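You operate a simulated robot arm through the tools that you are given. There is no shell and no other tool.

The job below is to be done with a simulated two-armed robot. You get a single attempt, and the scene is never put back.

Task
Reset the amplifier that the sequencer names under Last fault.
Fine: level to 0, switch off, switch on, level up to 4, so that it shows Run; trip nothing new; other rack controls stay.

It is judged by the outcome, as a careful person would: the job done as asked, and still so three seconds after it is handed in. It fails if anything else is knocked over, pushed out of place, dropped, spilled or broken.

Robot
Two 7-joint arms with fingered hands on one trunk that stands fixed in place. Base frame: the origin is at the foot of the trunk, x ahead of it, y to its left, z up. Lengths are in m, angles in rad, forces in N, time in s.
The left shoulder is at [0.071, 0.152, 1.085], the right one opposite. With the tool pointing down near the work surface each hand reaches from about 0.1 to 0.64 m from the base axis, measured 20 degrees to its own side. Payload 3.8 kg a hand.
The tool frame of a hand sits at the grasp point between the pads (the TCP): z along the fingers, y along the line on which they close. The tips reach 0.03 m beyond it. The gripper opens to 0.104 m; its body begins 0.035 m behind the TCP. The gripper is a hand of 5 fingers: y runs from the thumb to the fingers, the wrist lies at [-0.015, -0.104, -0.178] in the tool frame, and closing takes about 1.5 s.
Orientation is that of the tool frame in the base frame, as [roll, pitch, yaw] about the fixed x, y, z axes, in that order (R = Rz(yaw) Ry(pitch) Rx(roll)). With the fingers straight down and the wrist toward the robot, the tool's x, y and z point along [0, 1, 0], [1, 0, 0] and [0, 0, -1] of the base frame.

Tools
- The arms move only by the tool nudge_tool. It takes "left_series", "right_series" or both (then of equal length, played together; a hand with none holds still); each is a list that holds one entry, the list of rows, each a list of 6 numbers: the shift along the tool's x, y, z in units of 40 mm (1.0 is 40 mm), then the turn, a rotation vector about the tool's x, y, z in units of 8 degrees (1.0 is 8 degrees). In form: [[[dx, dy, dz, ax, ay, az], ...]]. A call has 1 to 20 rows; each row shifts and turns the commanded pose from where the row before left it, along the tool's axes as they then stand. "left_gripper" and "right_gripper" are, for a hand that has rows, the gripper command, from -1 (shut) to 1 (fully open), values between in proportion, set as the call begins (left out, the last holds). A call with a number of a shift or a turn outside -1 to 1 is refused whole. Rows are played at 5 a second. More than 0.05 m and 0.15 rad between two rows, or a gripper value outside its range, and nothing of the call is played. Where a pose cannot be reached the arm comes as near as it can. A force on the tool above 40 N (or 10 N above the force at the start of the call, whichever is more), or a blocked arm, ends the call early, and 0.2 s more pass. Each finger travels about 0.072 m/s and halts on what it meets, pressing with about 22 N; the grip force reading is that of the motor and also rises with nothing between the fingers. The clock runs only during rows and for 0.2 s after the last one: add rows that do not move to give the fingers time. The reply holds the time, the measured pose of the TCP, the force on the tool along the base axes, the opening and the grip force, in the units named above and with some noise, with the torque about the TCP (base axes, N m) and any sound that the robot's microphone picked up.
- Cameras (640 x 400 px; columns grow to the right, rows downward): "scene" is now at [0.1747, 0.0307, 1.2209]; the picture's right is [0.36, -0.93, -0.08], its down [-0.66, -0.20, -0.72] and it looks along [0.66, 0.32, -0.69] (base axes); focal length 331 px, centre (320, 200). "left" rides on the left gripper at [-0.08, -0.078, -0.141] in its tool frame; the picture's right is [-0.78, -0.30, 0.56], its down [0.53, -0.78, 0.33] and it looks along [0.33, 0.56, 0.76] (tool axes); focal length 247 px, centre (320, 200). "right" rides on the right gripper at [0.08, -0.077, -0.141] in its tool frame; the picture's right is [-0.78, 0.30, -0.56], its down [-0.53, -0.78, 0.33] and it looks along [-0.33, 0.56, 0.76] (tool axes); focal length 247 px, centre (320, 200). There is no depth. A picture from a camera that has moved, and an enlarged one, comes with that camera's place and axes in the base frame and with its lens.
- snapshot(camera): a new picture of that camera. The clock stands still meanwhile.
- raise_lower(by): moves the trunk up (or, below 0, down) by that many m; the arms and the scene camera ride with it, the base frame stays. It gives what a move gives, with no picture.
- curl_fingers(index, middle, ring, little, thumb_bend, thumb_turn, hand): sets how far each is bent, from 0 (flat) to 1 (curled in); at 0.3 the hand is open as for a grip, at 0.7 the pads meet at the TCP. One left out holds its place. A second passes; each finger stops where it meets its share of the squeeze, and holds until it gets a number again. A gripper value or a shape takes the hand back. It gives what a move gives, with no picture; readings hold the bend of each and the force on index, middle, ring, little, thumb and palm. thumb_turn goes from beside the hand (0) to across from the fingers (1), as for a grip.
- set_grasp(shape, hand): the hand has 5 fingers and takes this shape, open, in about a second: jaw (thumb against the fingers, like two jaws); tri (thumb and two fingers); tip (a fingertip pinch); poke (one finger out to press); point (the index stretched); flat (the hand flat); cup (the hand cupped); fist (a fist). The gripper value then closes the fingers along that shape, each until it touches; the sizes above hold for jaw. It gives what a move gives, with no picture.
- head_to(pan, tilt): turns the head with the scene camera to pan (to the left, within 1.396 rad either way) and tilt (down, from -0.506 to 1.204), counted from straight ahead of the robot (the tilt from the chest, where the trunk bows). It gives what a move gives.
- enlarge(camera, box): a new picture of the part [left, top, right, bottom] of that camera's present view, enlarged. The clock stands still meanwhile.
- close_job(): hands the job in; it is judged then, once.

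Nothing tells you positions but the pictures and the camera data. Unless the task says otherwise, let go and move clear before handing in.

The tools are called after "Emit:" by a JSON object that holds its "api" and its "payload". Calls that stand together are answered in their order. nudge_tool: Moves the arms, as the interface text tells. Its arguments: {"type":"object","properties":{"left_series":{"type":"array","items":{"type":"array","items":{"type":"array","items":{"type":"number"}}}},"left_gripper":{"type":"number"},"right_series":{"type":"array","items":{"type":"array","items":{"type":"array","items":{"type":"number"}}}},"right_gripper":{"type":"number"}},"required":[]} The other tools are called the same way: raise_lower (by) moves the trunk up or down; set_grasp (shape, hand) gives the hand a shape; curl_fingers (index, middle, ring, little, thumb_bend, thumb_turn, hand) moves the fingers one by one; head_to (pan, tilt) turns the head that bears the scene camera; snapshot (camera) takes a picture; enlarge (camera, box) takes an enlarged picture of a part of a camera's view; close_job () hands the job in.

At the start:

```text
t: 0.0
left_ee_pos: [0.3624, 0.3574, 0.8317]
left_ee_rot: [-3.141, 0.0, 1.571]
left_force: [0.5, -1.1, 0.4]
left_ft_torque: [0.05, 0.0, -0.01]
left_gripper_width: 0.1038
left_finger_force: 0.0
left_shape: jaw
left_bend: [0.3, 0.3, 0.3, 0.3, 0.3, 0.98]
left_finger forces: [0.1, 0.1, 0.0, 0.1, 0.0, 0.1]
right_ee_pos: [0.6177, -0.0278, 0.8953]
right_ee_rot: [3.139, -0.002, 1.574]
right_force: [1.2, 0.0, 0.1]
right_ft_torque: [-0.01, 0.03, 0.02]
right_gripper_width: 0.1035
right_finger_force: 0.1
right_shape: jaw
right_bend: [0.3, 0.3, 0.3, 0.3, 0.3, 0.98]
right_finger forces: [0.0, 0.0, 0.1, 0.0, 0.0, 0.0]
trunk travel left (down, up): [-0.17, 0.287]
head pan, tilt (commanded): [0.38, 0.559]
```

scene: 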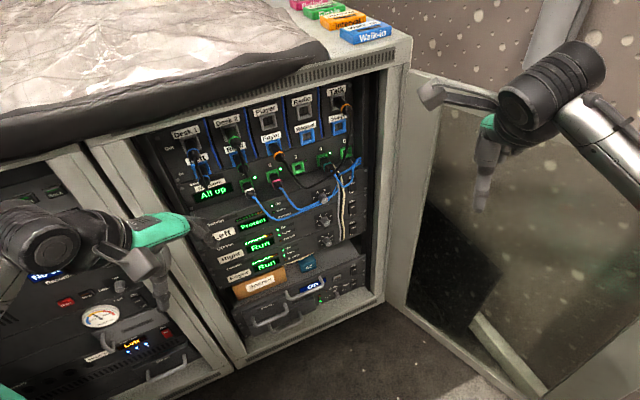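
right: 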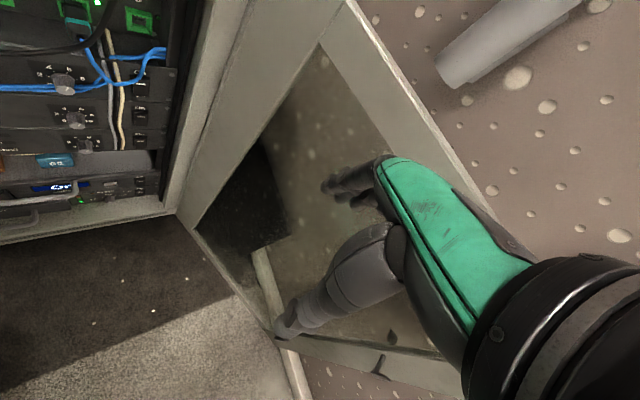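
left: 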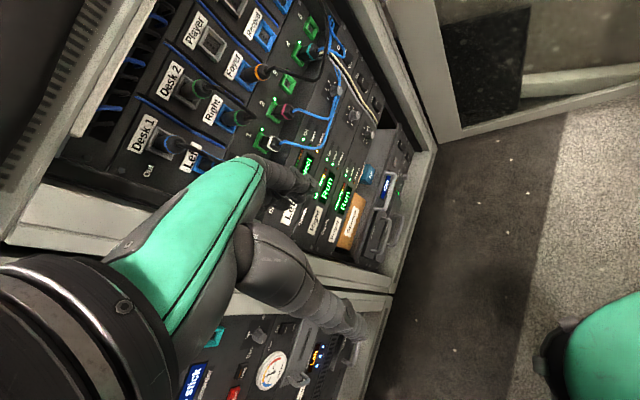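

I see an open rack with a patch bay, a sequencer showing "All up", and three amplifiers (one shows Protect, two show Run). I'll enlarge the views to read the labels before moving anything.

Emit:
{"api": "enlarge", "payload": {"camera": "scene", "box": [180, 160, 380, 310]}}

Emit:
{"api": "enlarge", "payload": {"camera": "scene", "box": [0, 170, 240, 400]}}

Emit:
{"api": "enlarge", "payload": {"camera": "left", "box": [240, 60, 440, 280]}}

Emit:
{"api": "enlarge", "payload": {"camera": "right", "box": [0, 0, 200, 240]}}

```text
2.67 times, centred on (280, 235) of scene
camera zoom: at [0.1747, 0.0307, 1.2209], right [0.36, -0.93, -0.08], down [-0.66, -0.2, -0.72], along [0.66, 0.32, -0.69], focal length 884 px, centre (427, 107)
```

zoom: 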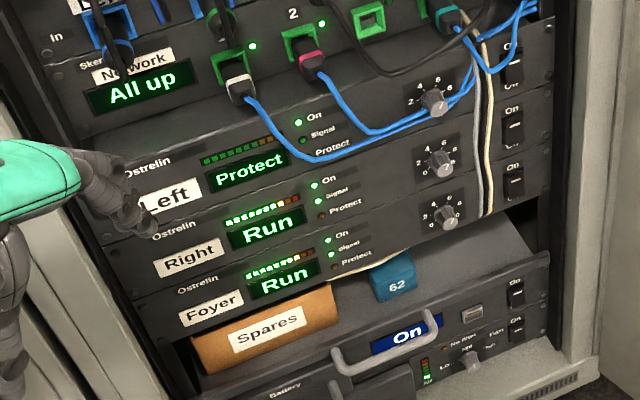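

```text
1.74 times, centred on (120, 285) of scene
camera zoom: at [0.1747, 0.0307, 1.2209], right [0.36, -0.93, -0.08], down [-0.66, -0.2, -0.72], along [0.66, 0.32, -0.69], focal length 576 px, centre (668, 52)
```

zoom: 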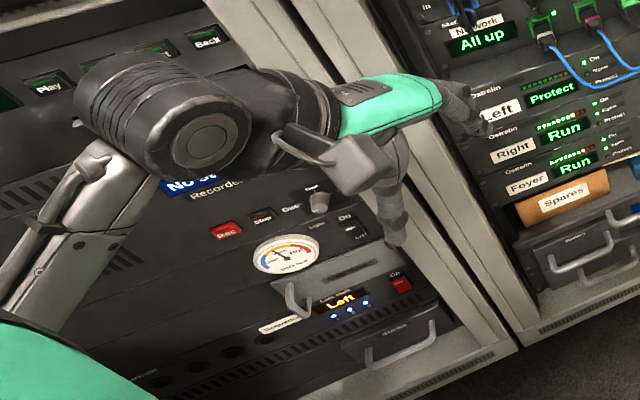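

```text
1.82 times, centred on (340, 170) of left
camera zoom: at [0.2842, 0.2773, 0.9716], right [-0.3, -0.78, -0.56], down [-0.78, 0.53, -0.33], along [0.56, 0.33, -0.76], focal length 449 px, centre (284, 254)
```

zoom: 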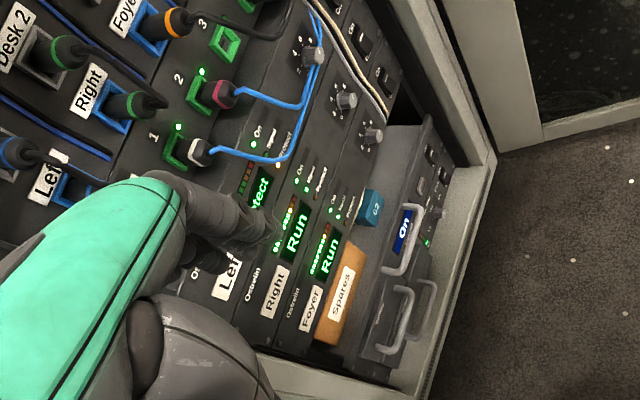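

```text
1.67 times, centred on (100, 120) of right
camera zoom: at [0.5415, 0.0521, 1.0362], right [0.3, -0.78, 0.56], down [-0.78, -0.54, -0.33], along [0.56, -0.33, -0.76], focal length 412 px, centre (687, 333)
```

zoom: 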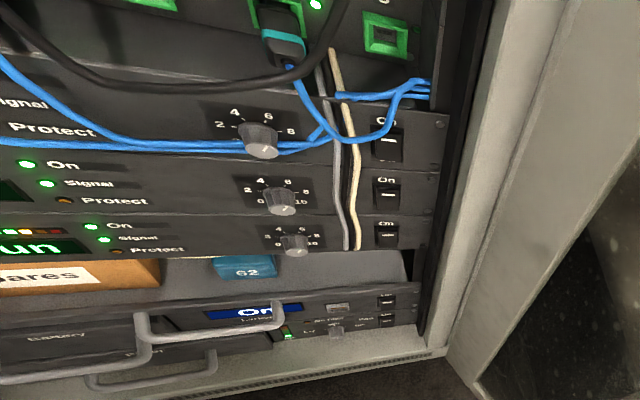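

The lower-left rack has a "Sequencer" with a yellow display; I'll zoom in on it to read the "Last fault" name exactly.

Emit:
{"api": "enlarge", "payload": {"camera": "scene", "box": [80, 320, 200, 395]}}

Emit:
{"api": "enlarge", "payload": {"camera": "left", "box": [180, 300, 380, 400]}}

Emit:
{"api": "enlarge", "payload": {"camera": "right", "box": [0, 40, 160, 160]}}

Emit:
{"api": "enlarge", "payload": {"camera": "scene", "box": [270, 150, 370, 250]}}

```text
5.33 times, centred on (140, 358) of scene
camera zoom: at [0.1747, 0.0307, 1.2209], right [0.36, -0.93, -0.08], down [-0.66, -0.2, -0.72], along [0.66, 0.32, -0.69], focal length 1767 px, centre (1280, -640)
```

zoom: 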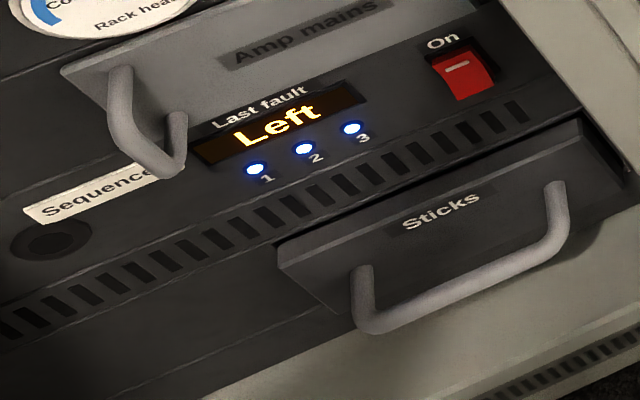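

```text
3.20 times, centred on (280, 350) of left
camera zoom: at [0.2842, 0.2773, 0.9716], right [-0.3, -0.78, -0.56], down [-0.78, 0.53, -0.33], along [0.56, 0.33, -0.76], focal length 790 px, centre (448, -280)
```

zoom: 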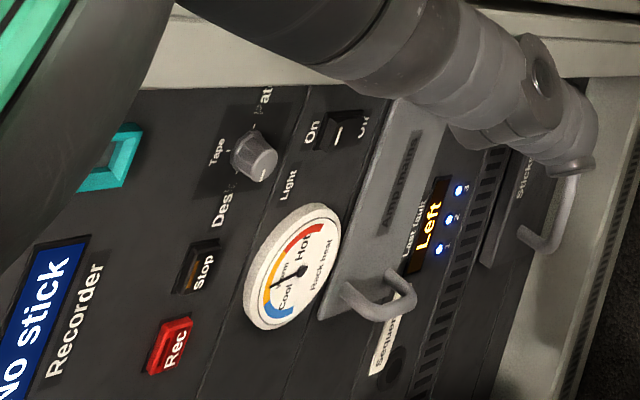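

```text
3.33 times, centred on (80, 100) of right
camera zoom: at [0.5415, 0.0521, 1.0362], right [0.3, -0.78, 0.56], down [-0.78, -0.54, -0.33], along [0.56, -0.33, -0.76], focal length 823 px, centre (1120, 533)
```

zoom: 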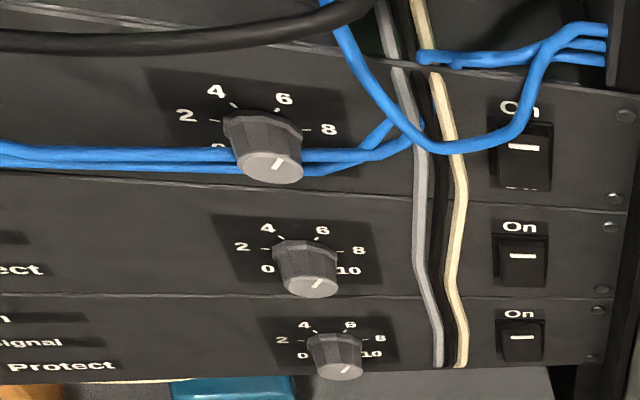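

```text
4.00 times, centred on (320, 200) of scene
camera zoom: at [0.1747, 0.0307, 1.2209], right [0.36, -0.93, -0.08], down [-0.66, -0.2, -0.72], along [0.66, 0.32, -0.69], focal length 1326 px, centre (320, 200)
```

zoom: 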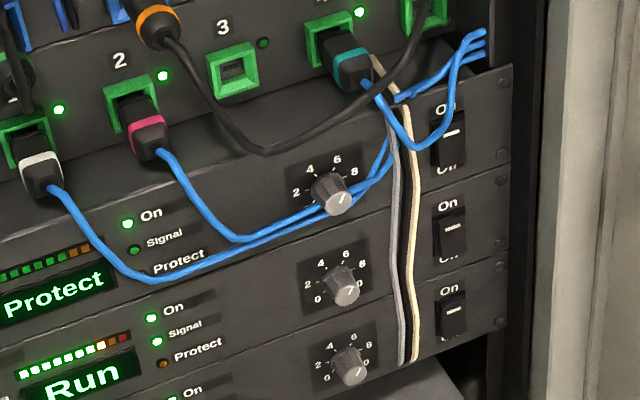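

The sequencer names "Left" under Last fault, and that is the top amplifier, which is showing Protect. By triangulation its knob is near [0.746, 0.295, 0.627] and its rocker near [0.816, 0.241, 0.639], on a vertical panel facing about (-0.79, -0.61). I'll look closer at the knob pointer, the switch and the cables near them.

Emit:
{"api": "enlarge", "payload": {"camera": "scene", "box": [306, 184, 342, 212]}}

Emit:
{"api": "enlarge", "payload": {"camera": "scene", "box": [330, 160, 372, 200]}}

Emit:
{"api": "enlarge", "payload": {"camera": "right", "box": [35, 50, 95, 100]}}

Emit:
{"api": "enlarge", "payload": {"camera": "right", "box": [100, 40, 160, 90]}}

Emit:
{"api": "enlarge", "payload": {"camera": "left", "box": [280, 50, 400, 150]}}

```text
14.29 times, centred on (324, 198) of scene
camera zoom: at [0.1747, 0.0307, 1.2209], right [0.36, -0.93, -0.08], down [-0.66, -0.2, -0.72], along [0.66, 0.32, -0.69], focal length 4734 px, centre (263, 229)
```

zoom: 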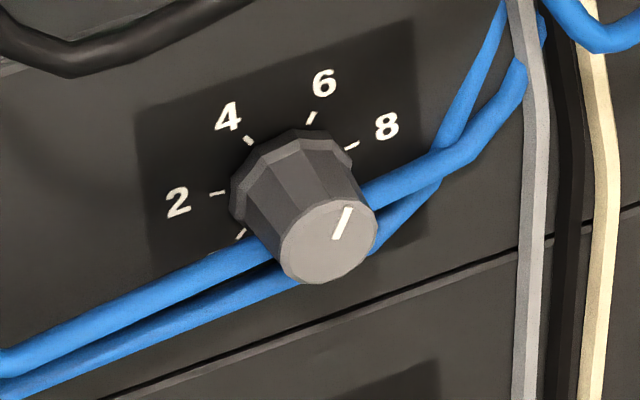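

```text
10.00 times, centred on (351, 180) of scene
camera zoom: at [0.1747, 0.0307, 1.2209], right [0.36, -0.93, -0.08], down [-0.66, -0.2, -0.72], along [0.66, 0.32, -0.69], focal length 3314 px, centre (10, 400)
```

zoom: 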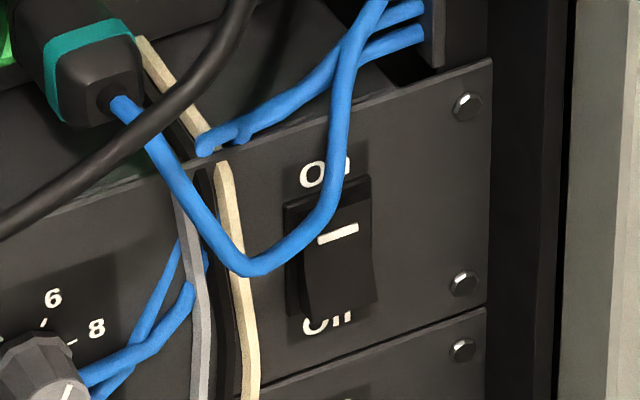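

```text
8.00 times, centred on (65, 75) of right
camera zoom: at [0.5415, 0.0521, 1.0362], right [0.3, -0.78, 0.56], down [-0.78, -0.54, -0.33], along [0.56, -0.33, -0.76], focal length 1976 px, centre (2360, 1200)
```

zoom: 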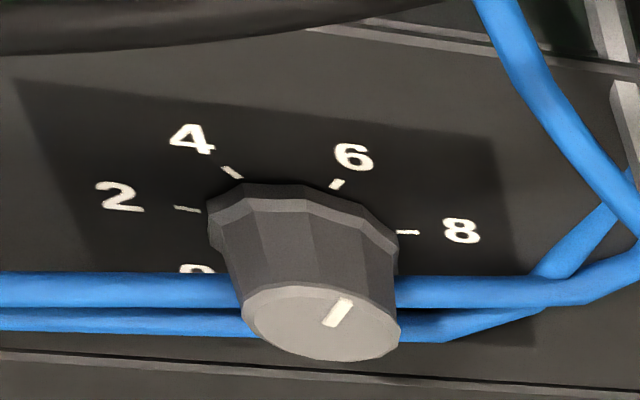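

```text
8.00 times, centred on (130, 65) of right
camera zoom: at [0.5415, 0.0521, 1.0362], right [0.3, -0.78, 0.56], down [-0.78, -0.54, -0.33], along [0.56, -0.33, -0.76], focal length 1976 px, centre (1840, 1280)
```

zoom: 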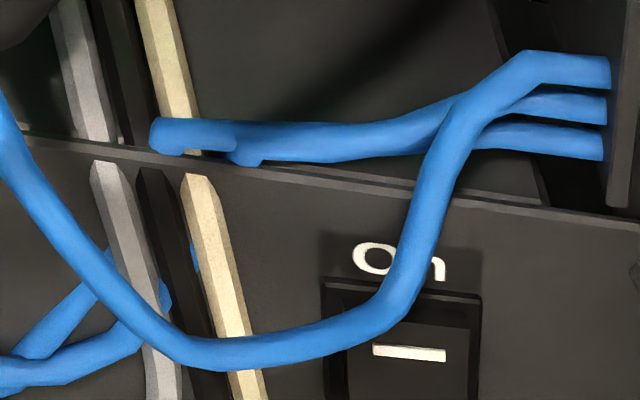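

```text
4.00 times, centred on (340, 100) of left
camera zoom: at [0.2842, 0.2773, 0.9716], right [-0.3, -0.78, -0.56], down [-0.78, 0.53, -0.33], along [0.56, 0.33, -0.76], focal length 988 px, centre (240, 600)
```

zoom: 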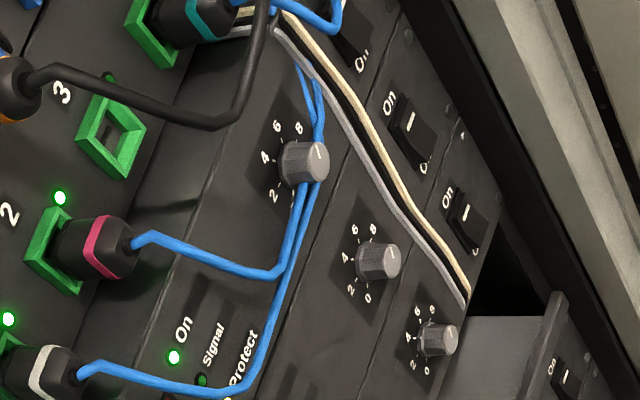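

The Left amp's knob points at about 6, the rocker is On, and blue cables run close behind the knob's front and above the switch. The panel sits low and ahead of me, so I'll lower the trunk for reach and then test the left hand's shapes in free space.

Emit:
{"api": "raise_lower", "payload": {"by": -0.15}}

Emit:
{"api": "set_grasp", "payload": {"hand": "left", "shape": "tip"}}

Emit:
{"api": "snapshot", "payload": {"camera": "scene"}}

Emit:
{"api": "snapshot", "payload": {"camera": "left"}}

```text
t: 1.8
left_ee_pos: [0.3598, 0.3501, 0.5742]
left_ee_rot: [-2.864, -0.005, 1.573]
left_force: [-0.5, 0.0, 0.2]
left_ft_torque: [0.01, 0.02, 0.01]
left_gripper_width: 0.1037
left_finger_force: 0.0
left_shape: jaw
left_bend: [0.3, 0.3, 0.3, 0.3, 0.3, 0.98]
left_finger forces: [0.0, 0.1, 0.0, 0.0, 0.1, 0.0]
right_ee_pos: [0.6235, -0.0363, 0.7399]
right_ee_rot: [-3.133, -0.011, 1.571]
right_force: [-0.6, -1.1, -0.1]
right_ft_torque: [-0.01, -0.05, 0.0]
right_gripper_width: 0.1036
right_finger_force: 0.0
right_shape: jaw
right_bend: [0.3, 0.3, 0.3, 0.3, 0.3, 0.98]
right_finger forces: [0.1, 0.0, 0.0, 0.0, 0.0, 0.1]
trunk travel left (down, up): [-0.02, 0.437]
head pan, tilt (commanded): [0.38, 0.559]
```

```text
t: 2.6
left_ee_pos: [0.36, 0.3504, 0.573]
left_ee_rot: [-2.861, -0.006, 1.577]
left_force: [0.5, 0.1, 0.2]
left_ft_torque: [0.01, 0.03, 0.02]
left_gripper_width: 0.1038
left_finger_force: 0.2
left_shape: tip
left_bend: [0.3, 0.98, 0.99, 0.99, 0.3, 0.98]
left_finger forces: [0.0, 0.0, 0.0, 0.0, 0.1, 0.1]
right_ee_pos: [0.6247, -0.036, 0.7397]
right_ee_rot: [-3.133, -0.01, 1.571]
right_force: [0.1, 0.3, -0.5]
right_ft_torque: [0.01, 0.01, 0.03]
right_gripper_width: 0.1038
right_finger_force: 0.1
right_shape: jaw
right_bend: [0.3, 0.3, 0.3, 0.3, 0.3, 0.98]
right_finger forces: [0.0, 0.0, 0.0, 0.1, 0.0, 0.0]
trunk travel left (down, up): [-0.02, 0.437]
head pan, tilt (commanded): [0.38, 0.559]
```

```text
taken
camera scene: at [0.2881, 0.0198, 0.9951], right [0.32, -0.93, -0.19], down [-0.84, -0.19, -0.51], along [0.43, 0.32, -0.84], focal length 331 px, centre (320, 200)
```

scene: 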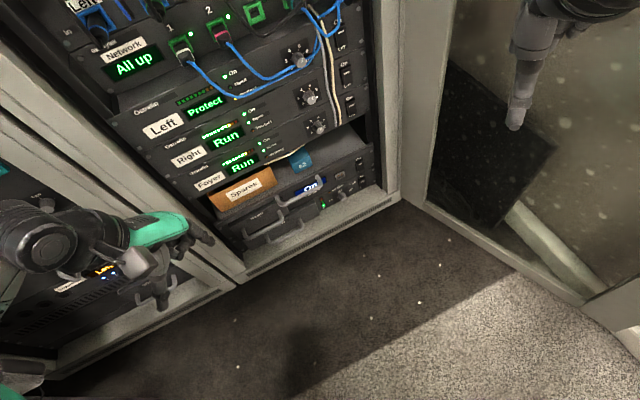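

```text
taken
camera left: at [0.3227, 0.2713, 0.7299], right [-0.43, -0.78, -0.46], down [-0.84, 0.53, -0.1], along [0.32, 0.34, -0.88], focal length 247 px, centre (320, 200)
```

left: 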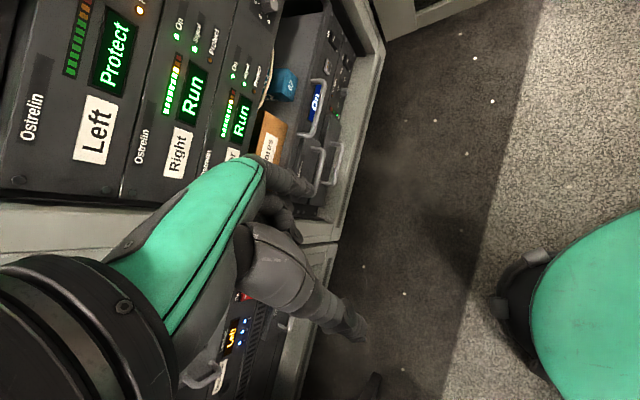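

Lowering bowed the trunk forward, which brings the left shoulder closer to the panel, and the left hand is now in a thumb–index pinch shape. I'll raise and back the left hand slightly while turning it toward horizontal, starting small to check how commands act.

Emit:
{"api": "nudge_tool", "payload": {"left_series": [[[0, 0, -0.5, 0, 0, 0], [0, 0, -0.5, 0, 0, 0], [0, 0, -0.5, 0, 0, 0]]]}}

```text
t: 3.5
left_ee_pos: [0.3795, 0.3609, 0.629]
left_ee_rot: [-2.863, -0.002, 1.568]
left_force: [-1.0, -0.6, 0.7]
left_ft_torque: [0.03, 0.01, 0.02]
left_gripper_width: 0.1037
left_finger_force: 0.1
left_shape: tip
left_bend: [0.3, 0.98, 0.99, 0.99, 0.3, 0.98]
left_finger forces: [0.0, 0.0, 0.0, 0.0, 0.0, 0.0]
left hand out of reach, approached as far as the arm can: row 1, 2
right_ee_pos: [0.6192, -0.0322, 0.7451]
right_ee_rot: [-3.141, -0.005, 1.572]
right_force: [0.1, -0.8, 0.7]
right_ft_torque: [0.0, 0.0, 0.01]
right_gripper_width: 0.1036
right_finger_force: 0.0
right_shape: jaw
right_bend: [0.3, 0.3, 0.3, 0.3, 0.3, 0.98]
right_finger forces: [0.0, 0.0, 0.0, 0.1, 0.0, 0.0]
trunk travel left (down, up): [-0.02, 0.437]
head pan, tilt (commanded): [0.38, 0.559]
```

The pointing-down posture is near the left arm's limit here, so I'll move the hand forward and to the middle, keeping about 0.23 m clear of the panel, before turning it to face the panel.

Emit:
{"api": "nudge_tool", "payload": {"left_series": [[[-0.54, 0.52, -0.45, 0, 0, 0], [-0.54, 0.52, -0.45, 0, 0, 0], [-0.54, 0.52, -0.45, 0, 0, 0], [-0.54, 0.52, -0.45, 0, 0, 0], [-0.54, 0.52, -0.45, 0, 0, 0], [-0.54, 0.52, -0.45, 0, 0, 0]]]}}

```text
t: 4.8
left_ee_pos: [0.5273, 0.2311, 0.6977]
left_ee_rot: [-2.867, -0.001, 1.572]
left_force: [-0.2, 0.3, 0.3]
left_ft_torque: [-0.03, 0.02, -0.01]
left_gripper_width: 0.104
left_finger_force: 0.0
left_shape: tip
left_bend: [0.3, 0.98, 0.99, 0.99, 0.3, 0.98]
left_finger forces: [0.0, 0.1, 0.0, 0.0, 0.1, 0.0]
right_ee_pos: [0.6199, -0.0279, 0.7466]
right_ee_rot: [-3.139, 0.0, 1.574]
right_force: [-0.2, 0.4, -1.2]
right_ft_torque: [0.0, -0.03, -0.02]
right_gripper_width: 0.1037
right_finger_force: 0.1
right_shape: jaw
right_bend: [0.3, 0.3, 0.3, 0.3, 0.3, 0.98]
right_finger forces: [0.0, 0.0, 0.0, 0.0, 0.1, 0.1]
trunk travel left (down, up): [-0.02, 0.437]
head pan, tilt (commanded): [0.38, 0.559]
```

The left hand is at [0.527, 0.231, 0.698]. I'll pull the right hand back to keep it out of the way (watching the open door), and rotate the left hand so its fingers face the panel.

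Emit:
{"api": "nudge_tool", "payload": {"right_series": [[[-0.3, -0.75, -0.3, 0, 0, 0], [-0.3, -0.75, -0.3, 0, 0, 0], [-0.3, -0.75, -0.3, 0, 0, 0], [-0.3, -0.75, -0.3, 0, 0, 0], [0, 0, 0, 0, 0, 0], [0, 0, 0, 0, 0, 0], [0, 0, 0, 0, 0, 0], [0, 0, 0, 0, 0, 0]]], "left_series": [[[0, 0, 0, -0.8625, -0.121, -0.512], [0, 0, 0, -0.8625, -0.121, -0.512], [0, 0, 0, -0.8625, -0.121, -0.512], [0, 0, 0, -0.8625, -0.121, -0.512], [0, 0, 0, -0.8625, -0.121, -0.512], [0, 0, 0, -0.8625, -0.121, -0.512], [0, 0, 0, -0.8625, -0.121, -0.512], [0, 0, 0, -0.8625, -0.121, -0.512]]]}}

```text
t: 6.7
left_ee_pos: [0.544, 0.2307, 0.6928]
left_ee_rot: [2.487, 0.239, 2.09]
left_force: [0.5, -0.3, 1.2]
left_ft_torque: [-0.01, 0.02, -0.04]
left_gripper_width: 0.1038
left_finger_force: 0.0
left_shape: tip
left_bend: [0.3, 0.98, 0.99, 0.99, 0.3, 0.98]
left_finger forces: [0.0, 0.1, 0.0, 0.0, 0.0, 0.0]
left hand out of reach, approached as far as the arm can: row 5, 6
right_ee_pos: [0.4996, -0.0788, 0.793]
right_ee_rot: [-3.141, -0.001, 1.571]
right_force: [0.2, 0.5, 0.7]
right_ft_torque: [-0.01, -0.02, -0.02]
right_gripper_width: 0.1036
right_finger_force: 0.0
right_shape: jaw
right_bend: [0.3, 0.3, 0.3, 0.3, 0.3, 0.98]
right_finger forces: [0.0, 0.0, 0.1, 0.0, 0.0, 0.0]
trunk travel left (down, up): [-0.02, 0.437]
head pan, tilt (commanded): [0.38, 0.559]
```

Halfway through the rotation, which briefly met a limit but recovered. I'll continue the turn.

Emit:
{"api": "nudge_tool", "payload": {"left_series": [[[0, 0, 0, -0.8625, -0.121, -0.512], [0, 0, 0, -0.8625, -0.121, -0.512], [0, 0, 0, -0.8625, -0.121, -0.512], [0, 0, 0, -0.8625, -0.121, -0.512], [0, 0, 0, -0.8625, -0.121, -0.512], [0, 0, 0, -0.8625, -0.121, -0.512], [0, 0, 0, -0.8625, -0.121, -0.512], [0, 0, 0, -0.8625, -0.121, -0.512]]]}}

Emit:
{"api": "snapshot", "payload": {"camera": "scene"}}

Emit:
{"api": "snapshot", "payload": {"camera": "left"}}

```text
t: 8.4
left_ee_pos: [0.5447, 0.2301, 0.693]
left_ee_rot: [1.569, 0.79, 2.231]
left_force: [0.6, 0.4, -0.2]
left_ft_torque: [0.0, -0.02, 0.0]
left_gripper_width: 0.1038
left_finger_force: 0.0
left_shape: tip
left_bend: [0.3, 0.98, 0.99, 0.99, 0.3, 0.98]
left_finger forces: [0.1, 0.0, 0.0, 0.0, 0.0, 0.1]
right_ee_pos: [0.5007, -0.0797, 0.7926]
right_ee_rot: [-3.139, 0.0, 1.573]
right_force: [-0.1, -0.2, 0.0]
right_ft_torque: [0.01, 0.01, 0.01]
right_gripper_width: 0.1036
right_finger_force: 0.0
right_shape: jaw
right_bend: [0.3, 0.3, 0.3, 0.3, 0.3, 0.98]
right_finger forces: [0.1, 0.0, 0.0, 0.0, 0.1, 0.0]
trunk travel left (down, up): [-0.02, 0.437]
head pan, tilt (commanded): [0.38, 0.559]
```

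```text
taken
camera scene: at [0.2803, 0.0306, 0.9975], right [0.33, -0.93, -0.18], down [-0.84, -0.2, -0.51], along [0.44, 0.32, -0.84], focal length 331 px, centre (320, 200)
```

scene: 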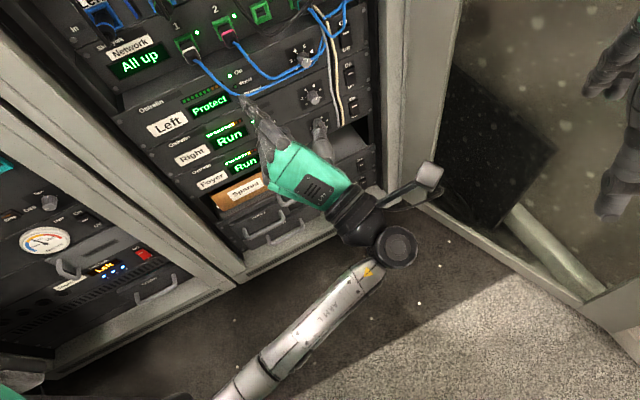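

```text
taken
camera left: at [0.5, 0.0569, 0.6944], right [0.9, -0.25, 0.34], down [0.37, 0.07, -0.93], along [0.21, 0.96, 0.15], focal length 247 px, centre (320, 200)
```

left: 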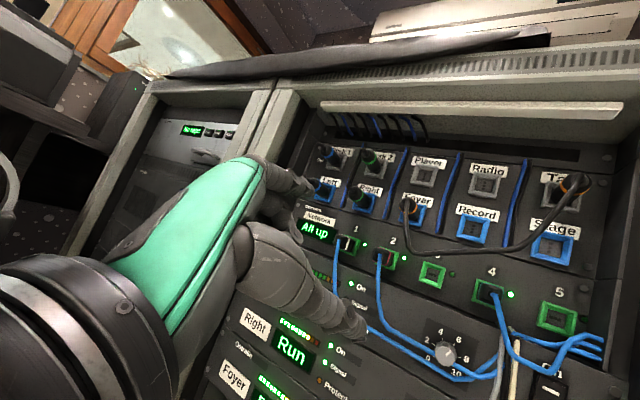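

The left hand now faces the panel squarely, and its camera gives a nearly frontal view of the Left amp's knob and switch. I'll enlarge to pin their positions and see the cables.

Emit:
{"api": "enlarge", "payload": {"camera": "left", "box": [400, 300, 600, 400]}}

Emit:
{"api": "enlarge", "payload": {"camera": "left", "box": [415, 320, 485, 390]}}

Emit:
{"api": "enlarge", "payload": {"camera": "scene", "box": [285, 30, 365, 80]}}

Emit:
{"api": "enlarge", "payload": {"camera": "left", "box": [220, 140, 400, 360]}}

Emit:
{"api": "snapshot", "payload": {"camera": "right"}}

```text
3.20 times, centred on (500, 350) of left
camera zoom: at [0.5, 0.0569, 0.6944], right [0.9, -0.25, 0.34], down [0.37, 0.07, -0.93], along [0.21, 0.96, 0.15], focal length 790 px, centre (-256, -280)
```

zoom: 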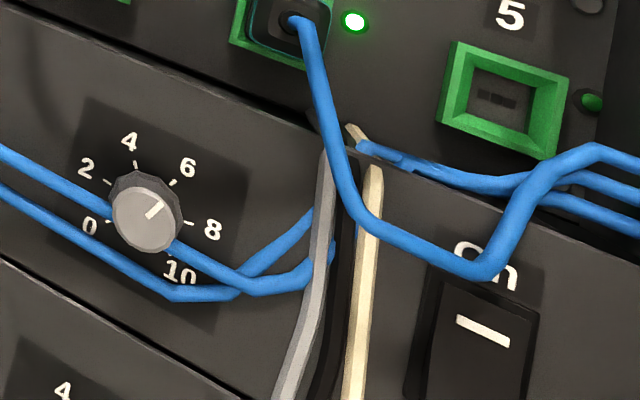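

```text
5.71 times, centred on (450, 355) of left
camera zoom: at [0.5, 0.0569, 0.6944], right [0.9, -0.25, 0.34], down [0.37, 0.07, -0.93], along [0.21, 0.96, 0.15], focal length 1411 px, centre (-423, -686)
```

zoom: 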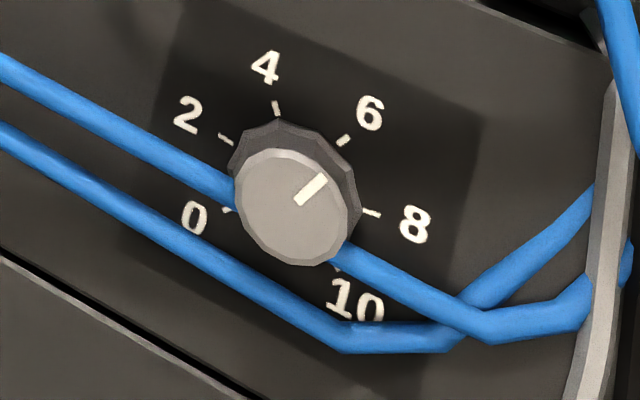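

```text
8.00 times, centred on (325, 55) of scene
camera zoom: at [0.2803, 0.0306, 0.9975], right [0.33, -0.93, -0.18], down [-0.84, -0.2, -0.51], along [0.44, 0.32, -0.84], focal length 2651 px, centre (280, 1360)
```

zoom: 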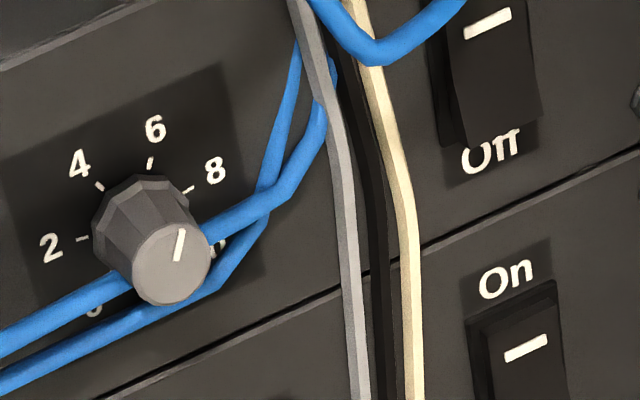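

```text
1.82 times, centred on (310, 250) of left
camera zoom: at [0.5, 0.0569, 0.6944], right [0.9, -0.25, 0.34], down [0.37, 0.07, -0.93], along [0.21, 0.96, 0.15], focal length 449 px, centre (338, 109)
```

zoom: 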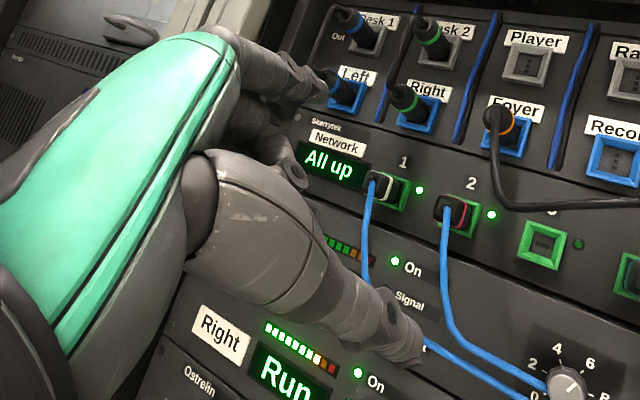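

```text
taken
camera right: at [0.4227, 0.0022, 0.9335], right [0.3, -0.78, 0.56], down [-0.78, -0.54, -0.33], along [0.56, -0.33, -0.76], focal length 247 px, centre (320, 200)
```

right: 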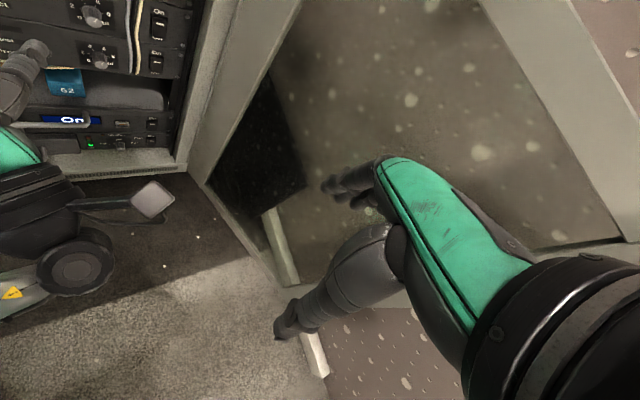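

The pointer is parallel to the 6 tick, so the level is at 6, with 27° or so per unit. The knob face sits near [0.75, 0.297, 0.626]. Before approaching, I'll close the pinch partway in free air to learn where the fingertips meet relative to the TCP.

Emit:
{"api": "nudge_tool", "payload": {"left_series": [[[0, 0, 0, 0, 0, 0], [0, 0, 0, 0, 0, 0], [0, 0, 0, 0, 0, 0], [0, 0, 0, 0, 0, 0], [0, 0, 0, 0, 0, 0], [0, 0, 0, 0, 0, 0]]], "left_gripper": -0.45}}

Emit:
{"api": "enlarge", "payload": {"camera": "left", "box": [220, 140, 400, 320]}}

Emit:
{"api": "enlarge", "payload": {"camera": "scene", "box": [220, 60, 360, 200]}}

```text
t: 9.8
left_ee_pos: [0.543, 0.2303, 0.6931]
left_ee_rot: [1.571, 0.789, 2.232]
left_force: [0.0, 1.4, -0.4]
left_ft_torque: [0.02, 0.02, -0.01]
left_gripper_width: 0.0294
left_finger_force: 0.0
left_shape: tip
left_bend: [0.73, 0.98, 0.99, 0.99, 0.74, 1.0]
left_finger forces: [0.1, 0.0, 0.1, 0.1, 0.0, 0.1]
right_ee_pos: [0.4984, -0.0786, 0.7924]
right_ee_rot: [3.141, 0.0, 1.571]
right_force: [-0.3, 0.3, 0.1]
right_ft_torque: [-0.01, 0.0, 0.0]
right_gripper_width: 0.1037
right_finger_force: 0.0
right_shape: jaw
right_bend: [0.3, 0.3, 0.3, 0.3, 0.3, 0.98]
right_finger forces: [0.0, 0.1, 0.0, 0.0, 0.0, 0.0]
trunk travel left (down, up): [-0.02, 0.437]
head pan, tilt (commanded): [0.38, 0.559]
```

```text
2.22 times, centred on (310, 230) of left
camera zoom: at [0.4998, 0.0572, 0.6947], right [0.9, -0.25, 0.34], down [0.37, 0.07, -0.93], along [0.21, 0.96, 0.15], focal length 549 px, centre (342, 133)
```

zoom: 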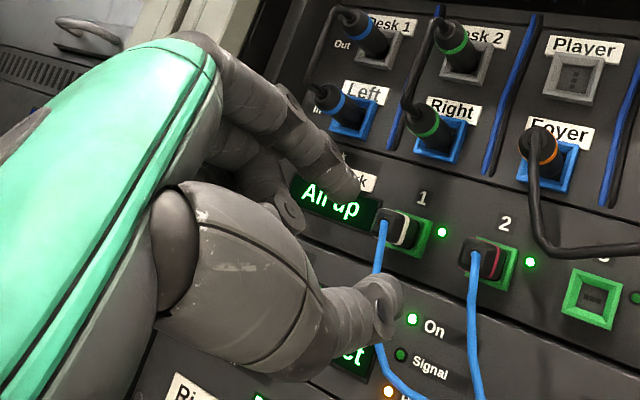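

```text
2.86 times, centred on (290, 130) of scene
camera zoom: at [0.2801, 0.0307, 0.9976], right [0.33, -0.93, -0.18], down [-0.84, -0.2, -0.51], along [0.44, 0.32, -0.84], focal length 947 px, centre (406, 400)
```

zoom: 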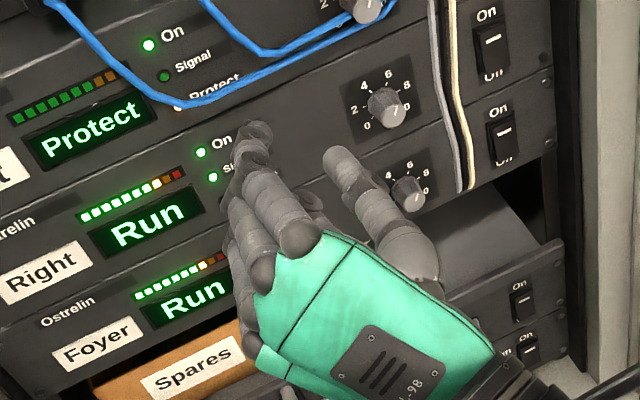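

The pinch closes symmetrically about the TCP, with the tips about 26 mm ahead of it, so I'll line the TCP axis up with the knob axis. Next I'll move to about 90 mm in front of the knob face and open the pinch to about 50 mm.

Emit:
{"api": "nudge_tool", "payload": {"left_series": [[[-0.03, -0.63, 0.71, 0, 0, 0], [-0.03, -0.63, 0.71, 0, 0, 0], [-0.03, -0.63, 0.71, 0, 0, 0], [-0.03, -0.63, 0.71, 0, 0, 0], [0, 0, 0, 0, 0, 0]]], "left_gripper": 0.0}}

Emit:
{"api": "snapshot", "payload": {"camera": "left"}}

Emit:
{"api": "snapshot", "payload": {"camera": "scene"}}

```text
t: 11.1
left_ee_pos: [0.6781, 0.2421, 0.6254]
left_ee_rot: [1.573, 0.79, 2.233]
left_force: [0.5, 0.5, -0.1]
left_ft_torque: [-0.02, -0.01, -0.01]
left_gripper_width: 0.0518
left_finger_force: 0.1
left_shape: tip
left_bend: [0.73, 0.98, 0.99, 0.99, 0.7, 1.0]
left_finger forces: [0.0, 0.1, 0.0, 0.1, 0.1, 0.0]
right_ee_pos: [0.4991, -0.0771, 0.7933]
right_ee_rot: [3.14, -0.001, 1.573]
right_force: [-0.1, -1.0, -0.3]
right_ft_torque: [-0.01, -0.01, 0.01]
right_gripper_width: 0.1042
right_finger_force: 0.0
right_shape: jaw
right_bend: [0.3, 0.3, 0.3, 0.3, 0.3, 0.98]
right_finger forces: [0.0, 0.1, 0.0, 0.0, 0.0, 0.0]
trunk travel left (down, up): [-0.02, 0.437]
head pan, tilt (commanded): [0.38, 0.559]
```

```text
taken
camera left: at [0.6343, 0.0694, 0.6266], right [0.9, -0.25, 0.34], down [0.37, 0.07, -0.93], along [0.21, 0.96, 0.15], focal length 247 px, centre (320, 200)
```

left: 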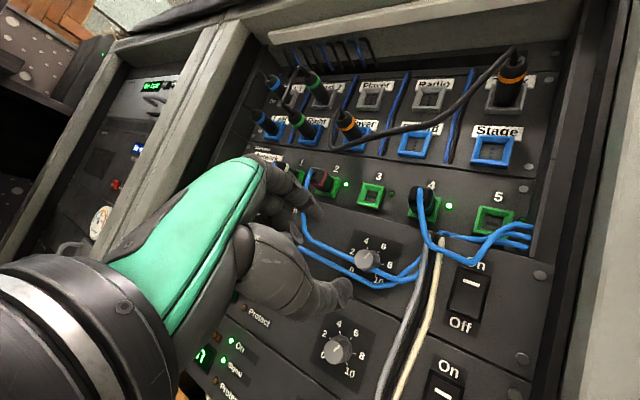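

```text
taken
camera scene: at [0.2799, 0.0308, 0.9977], right [0.33, -0.93, -0.18], down [-0.83, -0.2, -0.51], along [0.44, 0.32, -0.84], focal length 331 px, centre (320, 200)
```

scene: 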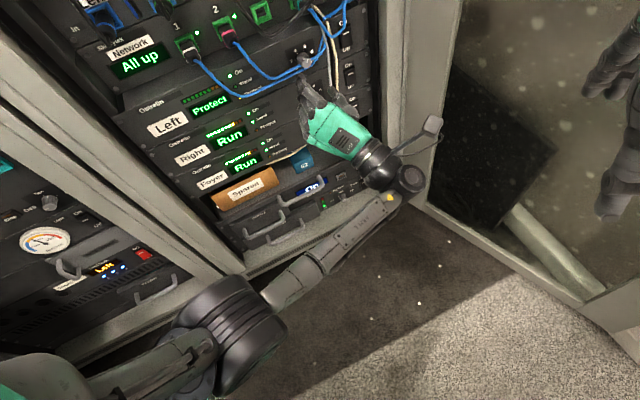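

The hand is about 90 mm in front of the knob and the knob is close to the tool axis. I'll zoom in to refine the alignment and check the finger opening.

Emit:
{"api": "enlarge", "payload": {"camera": "left", "box": [230, 160, 410, 320]}}

Emit:
{"api": "enlarge", "payload": {"camera": "left", "box": [335, 230, 400, 290]}}

Emit:
{"api": "enlarge", "payload": {"camera": "scene", "box": [270, 30, 370, 130]}}

```text
2.50 times, centred on (320, 240) of left
camera zoom: at [0.6343, 0.0694, 0.6266], right [0.9, -0.25, 0.34], down [0.37, 0.07, -0.93], along [0.21, 0.96, 0.15], focal length 617 px, centre (320, 100)
```

zoom: 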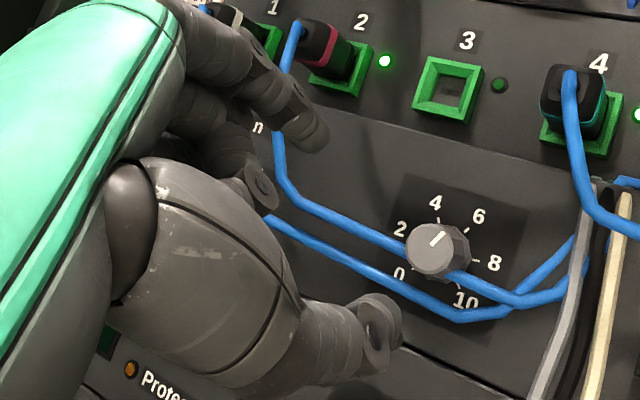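

```text
6.67 times, centred on (368, 260) of left
camera zoom: at [0.6343, 0.0694, 0.6266], right [0.9, -0.25, 0.34], down [0.37, 0.07, -0.93], along [0.21, 0.96, 0.15], focal length 1646 px, centre (3, -200)
```

zoom: 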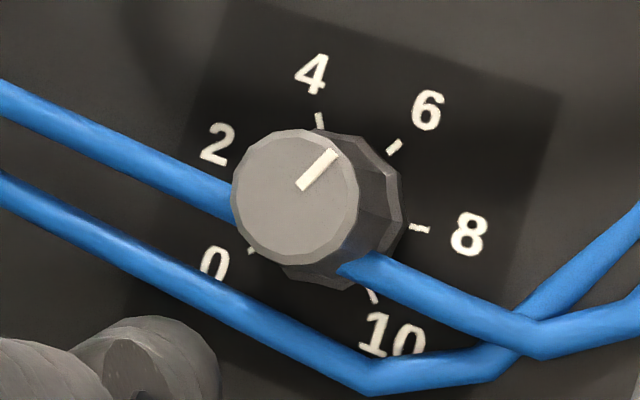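

```text
4.00 times, centred on (320, 80) of scene
camera zoom: at [0.2799, 0.0308, 0.9977], right [0.33, -0.93, -0.18], down [-0.83, -0.2, -0.51], along [0.44, 0.32, -0.84], focal length 1326 px, centre (320, 680)
```

zoom: 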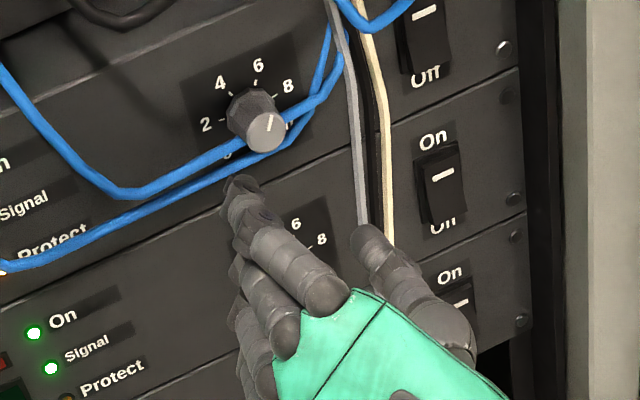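

The knob is aligned within a couple of millimetres. Before gripping, I'll test in free air how far the wrist can roll about the tool axis counter-clockwise.

Emit:
{"api": "nudge_tool", "payload": {"left_series": [[[0, 0, 0, 0, 0, -1], [0, 0, 0, 0, 0, -1], [0, 0, 0, 0, 0, -1], [0, 0, 0, 0, 0, -1], [0, 0, 0, 0, 0, -1], [0, 0, 0, 0, 0, -1], [0, 0, 0, 0, 0, -1], [0, 0, 0, 0, 0, -1]]]}}

```text
t: 12.8
left_ee_pos: [0.679, 0.2425, 0.6247]
left_ee_rot: [1.575, 1.277, 2.238]
left_force: [-0.1, -0.6, 0.3]
left_ft_torque: [0.01, -0.03, -0.02]
left_gripper_width: 0.0517
left_finger_force: 0.1
left_shape: tip
left_bend: [0.73, 0.98, 0.99, 0.99, 0.7, 1.0]
left_finger forces: [0.0, 0.1, 0.0, 0.1, 0.0, 0.0]
left hand out of reach, approached as far as the arm can: row 4, 5, 6, 7, 8
right_ee_pos: [0.4999, -0.0787, 0.7929]
right_ee_rot: [3.14, 0.0, 1.574]
right_force: [0.3, 0.0, 0.4]
right_ft_torque: [-0.03, -0.01, -0.01]
right_gripper_width: 0.1038
right_finger_force: 0.1
right_shape: jaw
right_bend: [0.3, 0.3, 0.3, 0.3, 0.3, 0.98]
right_finger forces: [0.0, 0.0, 0.0, 0.0, 0.0, 0.0]
trunk travel left (down, up): [-0.02, 0.437]
head pan, tilt (commanded): [0.38, 0.559]
```

CCW rolls stop near φ≈73°. Now the opposite direction, to learn the whole usable roll range.

Emit:
{"api": "nudge_tool", "payload": {"left_series": [[[0, 0, 0, 0, 0, 1], [0, 0, 0, 0, 0, 1], [0, 0, 0, 0, 0, 1], [0, 0, 0, 0, 0, 1]]]}}

Emit:
{"api": "nudge_tool", "payload": {"left_series": [[[0, 0, 0, 0, 0, 1], [0, 0, 0, 0, 0, 1], [0, 0, 0, 0, 0, 1], [0, 0, 0, 0, 0, 1], [0, 0, 0, 0, 0, 1], [0, 0, 0, 0, 0, 1], [0, 0, 0, 0, 0, 1], [0, 0, 0, 0, 0, 1], [0, 0, 0, 0, 0, 1], [0, 0, 0, 0, 0, 1]]]}}

```text
t: 13.8
left_ee_pos: [0.6793, 0.2415, 0.6248]
left_ee_rot: [1.571, 0.718, 2.233]
left_force: [0.1, 0.3, 0.7]
left_ft_torque: [-0.01, 0.01, -0.01]
left_gripper_width: 0.0517
left_finger_force: 0.2
left_shape: tip
left_bend: [0.73, 0.98, 0.99, 0.99, 0.7, 1.0]
left_finger forces: [0.0, 0.1, 0.1, 0.1, 0.0, 0.1]
right_ee_pos: [0.5008, -0.0784, 0.7926]
right_ee_rot: [3.142, 0.0, 1.573]
right_force: [-0.4, 0.5, -0.5]
right_ft_torque: [-0.03, 0.01, 0.0]
right_gripper_width: 0.1036
right_finger_force: 0.0
right_shape: jaw
right_bend: [0.3, 0.3, 0.3, 0.3, 0.3, 0.98]
right_finger forces: [0.1, 0.1, 0.0, 0.0, 0.0, 0.1]
trunk travel left (down, up): [-0.02, 0.437]
head pan, tilt (commanded): [0.38, 0.559]
```

```text
t: 16.1
left_ee_pos: [0.6788, 0.2408, 0.6248]
left_ee_rot: [1.572, -0.68, 2.232]
left_force: [0.1, 0.2, -0.5]
left_ft_torque: [0.01, -0.01, 0.0]
left_gripper_width: 0.0517
left_finger_force: 0.1
left_shape: tip
left_bend: [0.73, 0.98, 0.99, 0.99, 0.7, 1.0]
left_finger forces: [0.0, 0.0, 0.0, 0.0, 0.0, 0.0]
right_ee_pos: [0.4993, -0.0776, 0.7941]
right_ee_rot: [-3.141, 0.0, 1.572]
right_force: [0.2, -0.1, 0.1]
right_ft_torque: [-0.01, -0.02, 0.03]
right_gripper_width: 0.1039
right_finger_force: 0.1
right_shape: jaw
right_bend: [0.3, 0.3, 0.3, 0.3, 0.3, 0.98]
right_finger forces: [0.0, 0.0, 0.0, 0.0, 0.0, 0.0]
trunk travel left (down, up): [-0.02, 0.437]
head pan, tilt (commanded): [0.38, 0.559]
```

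The commanded pose resets to what was reached, and the roll works from +73° down to at least −39°. I'll probe a bit further.

Emit:
{"api": "nudge_tool", "payload": {"left_series": [[[0, 0, 0, 0, 0, 1], [0, 0, 0, 0, 0, 1], [0, 0, 0, 0, 0, 1], [0, 0, 0, 0, 0, 1], [0, 0, 0, 0, 0, 1], [0, 0, 0, 0, 0, 1]]]}}

Emit:
{"api": "snapshot", "payload": {"camera": "left"}}

Emit:
{"api": "snapshot", "payload": {"camera": "scene"}}

```text
t: 17.4
left_ee_pos: [0.6784, 0.2413, 0.6246]
left_ee_rot: [1.599, -1.515, 2.206]
left_force: [0.4, -0.3, 0.3]
left_ft_torque: [0.0, -0.03, -0.04]
left_gripper_width: 0.0516
left_finger_force: 0.0
left_shape: tip
left_bend: [0.73, 0.98, 0.99, 0.99, 0.7, 1.0]
left_finger forces: [0.0, 0.0, 0.0, 0.0, 0.0, 0.1]
right_ee_pos: [0.4998, -0.0783, 0.7946]
right_ee_rot: [-3.141, 0.0, 1.573]
right_force: [-0.2, -0.1, -0.3]
right_ft_torque: [-0.02, 0.03, 0.0]
right_gripper_width: 0.1039
right_finger_force: 0.0
right_shape: jaw
right_bend: [0.3, 0.3, 0.3, 0.3, 0.3, 0.98]
right_finger forces: [0.1, 0.0, 0.0, 0.0, 0.0, 0.0]
trunk travel left (down, up): [-0.02, 0.437]
head pan, tilt (commanded): [0.38, 0.559]
```

```text
taken
camera left: at [0.5217, 0.2141, 0.5403], right [0.28, 0.54, -0.79], down [-0.23, 0.84, 0.49], along [0.93, 0.04, 0.36], focal length 247 px, centre (320, 200)
```

left: 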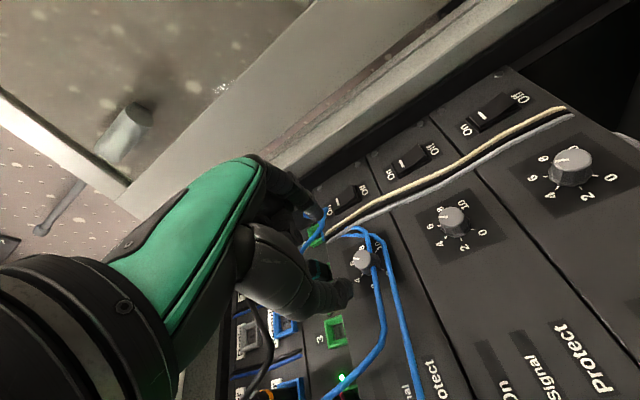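

```text
taken
camera scene: at [0.28, 0.0307, 0.9976], right [0.33, -0.93, -0.18], down [-0.84, -0.2, -0.51], along [0.44, 0.32, -0.84], focal length 331 px, centre (320, 200)
```

scene: 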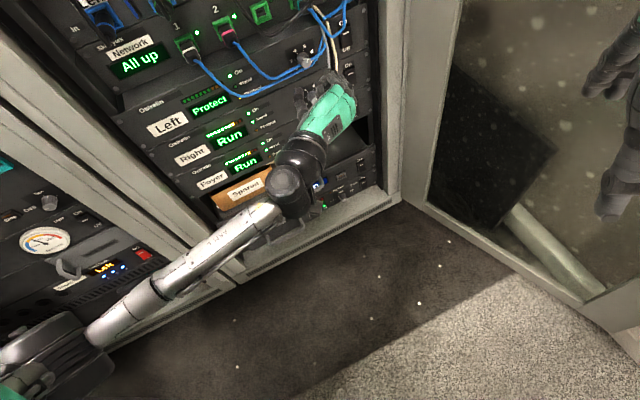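

Roll reaches at least from −87° to +73°, so two strokes of about 81° will cover 6→0. The face stands about 21 mm off the panel and the cables lie flat against it, so gripping the knob's front 10 mm clears them. I'll roll to about −15° as the starting grip angle and recheck alignment.

Emit:
{"api": "enlarge", "payload": {"camera": "left", "box": [330, 230, 395, 290]}}

Emit:
{"api": "nudge_tool", "payload": {"left_series": [[[0, 0, 0, 0, 0, -1], [0, 0, 0, 0, 0, -1], [0, 0, 0, 0, 0, -1], [0, 0, 0, 0, 0, -1], [0, 0, 0, 0, 0, -1], [0, 0, 0, 0, 0, -1], [0, 0, 0, 0, 0, -1], [0, 0, 0, 0, 0, -1], [0, 0, 0, 0, 0, -1], [0, 0, 0, 0, 0, 0]]]}}

Emit:
{"api": "snapshot", "payload": {"camera": "left"}}

Emit:
{"api": "enlarge", "payload": {"camera": "left", "box": [330, 230, 395, 290]}}

Emit:
{"api": "enlarge", "payload": {"camera": "scene", "box": [270, 30, 370, 130]}}

```text
6.67 times, centred on (362, 260) of left
camera zoom: at [0.5217, 0.2141, 0.5403], right [0.28, 0.54, -0.79], down [-0.23, 0.84, 0.49], along [0.93, 0.04, 0.36], focal length 1646 px, centre (37, -200)
```

zoom: 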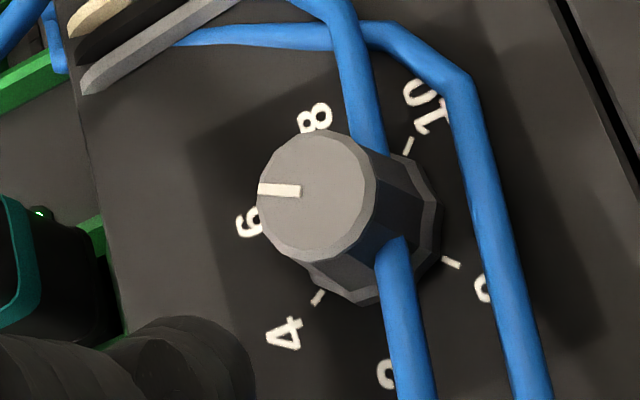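

```text
t: 19.6
left_ee_pos: [0.679, 0.243, 0.6251]
left_ee_rot: [1.571, -0.257, 2.231]
left_force: [-0.2, -0.2, -0.4]
left_ft_torque: [-0.01, -0.01, -0.01]
left_gripper_width: 0.0517
left_finger_force: 0.0
left_shape: tip
left_bend: [0.73, 0.98, 0.99, 0.99, 0.7, 1.0]
left_finger forces: [0.0, 0.0, 0.0, 0.1, 0.1, 0.0]
right_ee_pos: [0.5, -0.0782, 0.7931]
right_ee_rot: [3.141, -0.001, 1.572]
right_force: [0.6, -0.2, -1.3]
right_ft_torque: [0.0, -0.01, 0.01]
right_gripper_width: 0.1039
right_finger_force: 0.1
right_shape: jaw
right_bend: [0.3, 0.3, 0.3, 0.3, 0.3, 0.98]
right_finger forces: [0.1, 0.0, 0.0, 0.1, 0.0, 0.0]
trunk travel left (down, up): [-0.02, 0.437]
head pan, tilt (commanded): [0.38, 0.559]
```

```text
taken
camera left: at [0.6021, 0.1109, 0.529], right [0.85, -0.19, -0.48], down [-0.18, 0.77, -0.62], along [0.49, 0.61, 0.62], focal length 247 px, centre (320, 200)
```

left: 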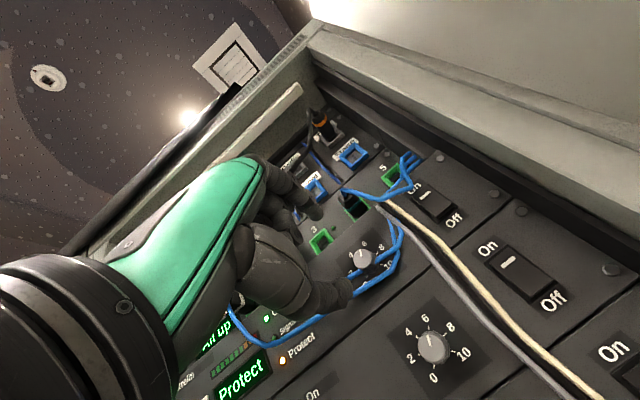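

```text
6.67 times, centred on (362, 260) of left
camera zoom: at [0.6021, 0.1109, 0.529], right [0.85, -0.19, -0.48], down [-0.18, 0.77, -0.62], along [0.49, 0.61, 0.62], focal length 1646 px, centre (37, -200)
```

zoom: 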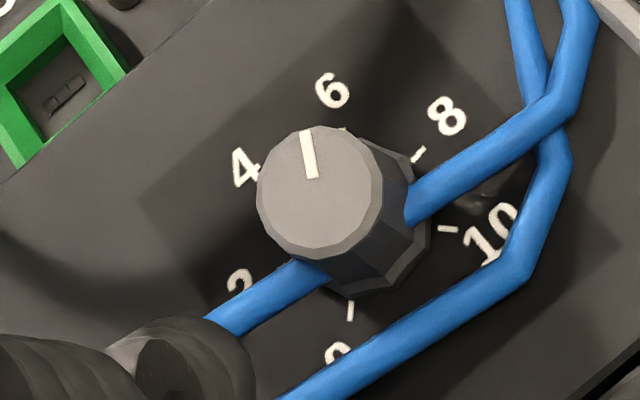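

```text
4.00 times, centred on (320, 80) of scene
camera zoom: at [0.28, 0.0308, 0.9977], right [0.33, -0.93, -0.18], down [-0.84, -0.2, -0.51], along [0.44, 0.32, -0.84], focal length 1326 px, centre (320, 680)
```

zoom: 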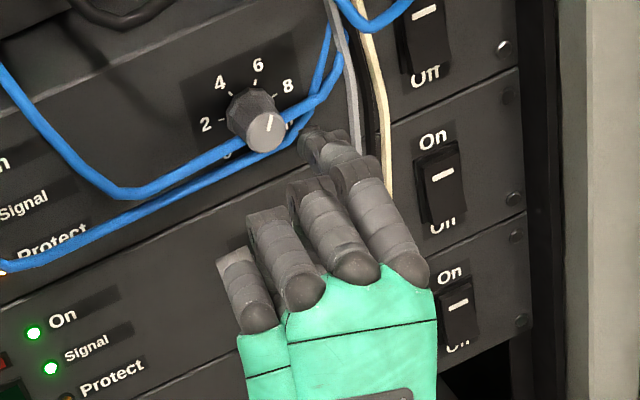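

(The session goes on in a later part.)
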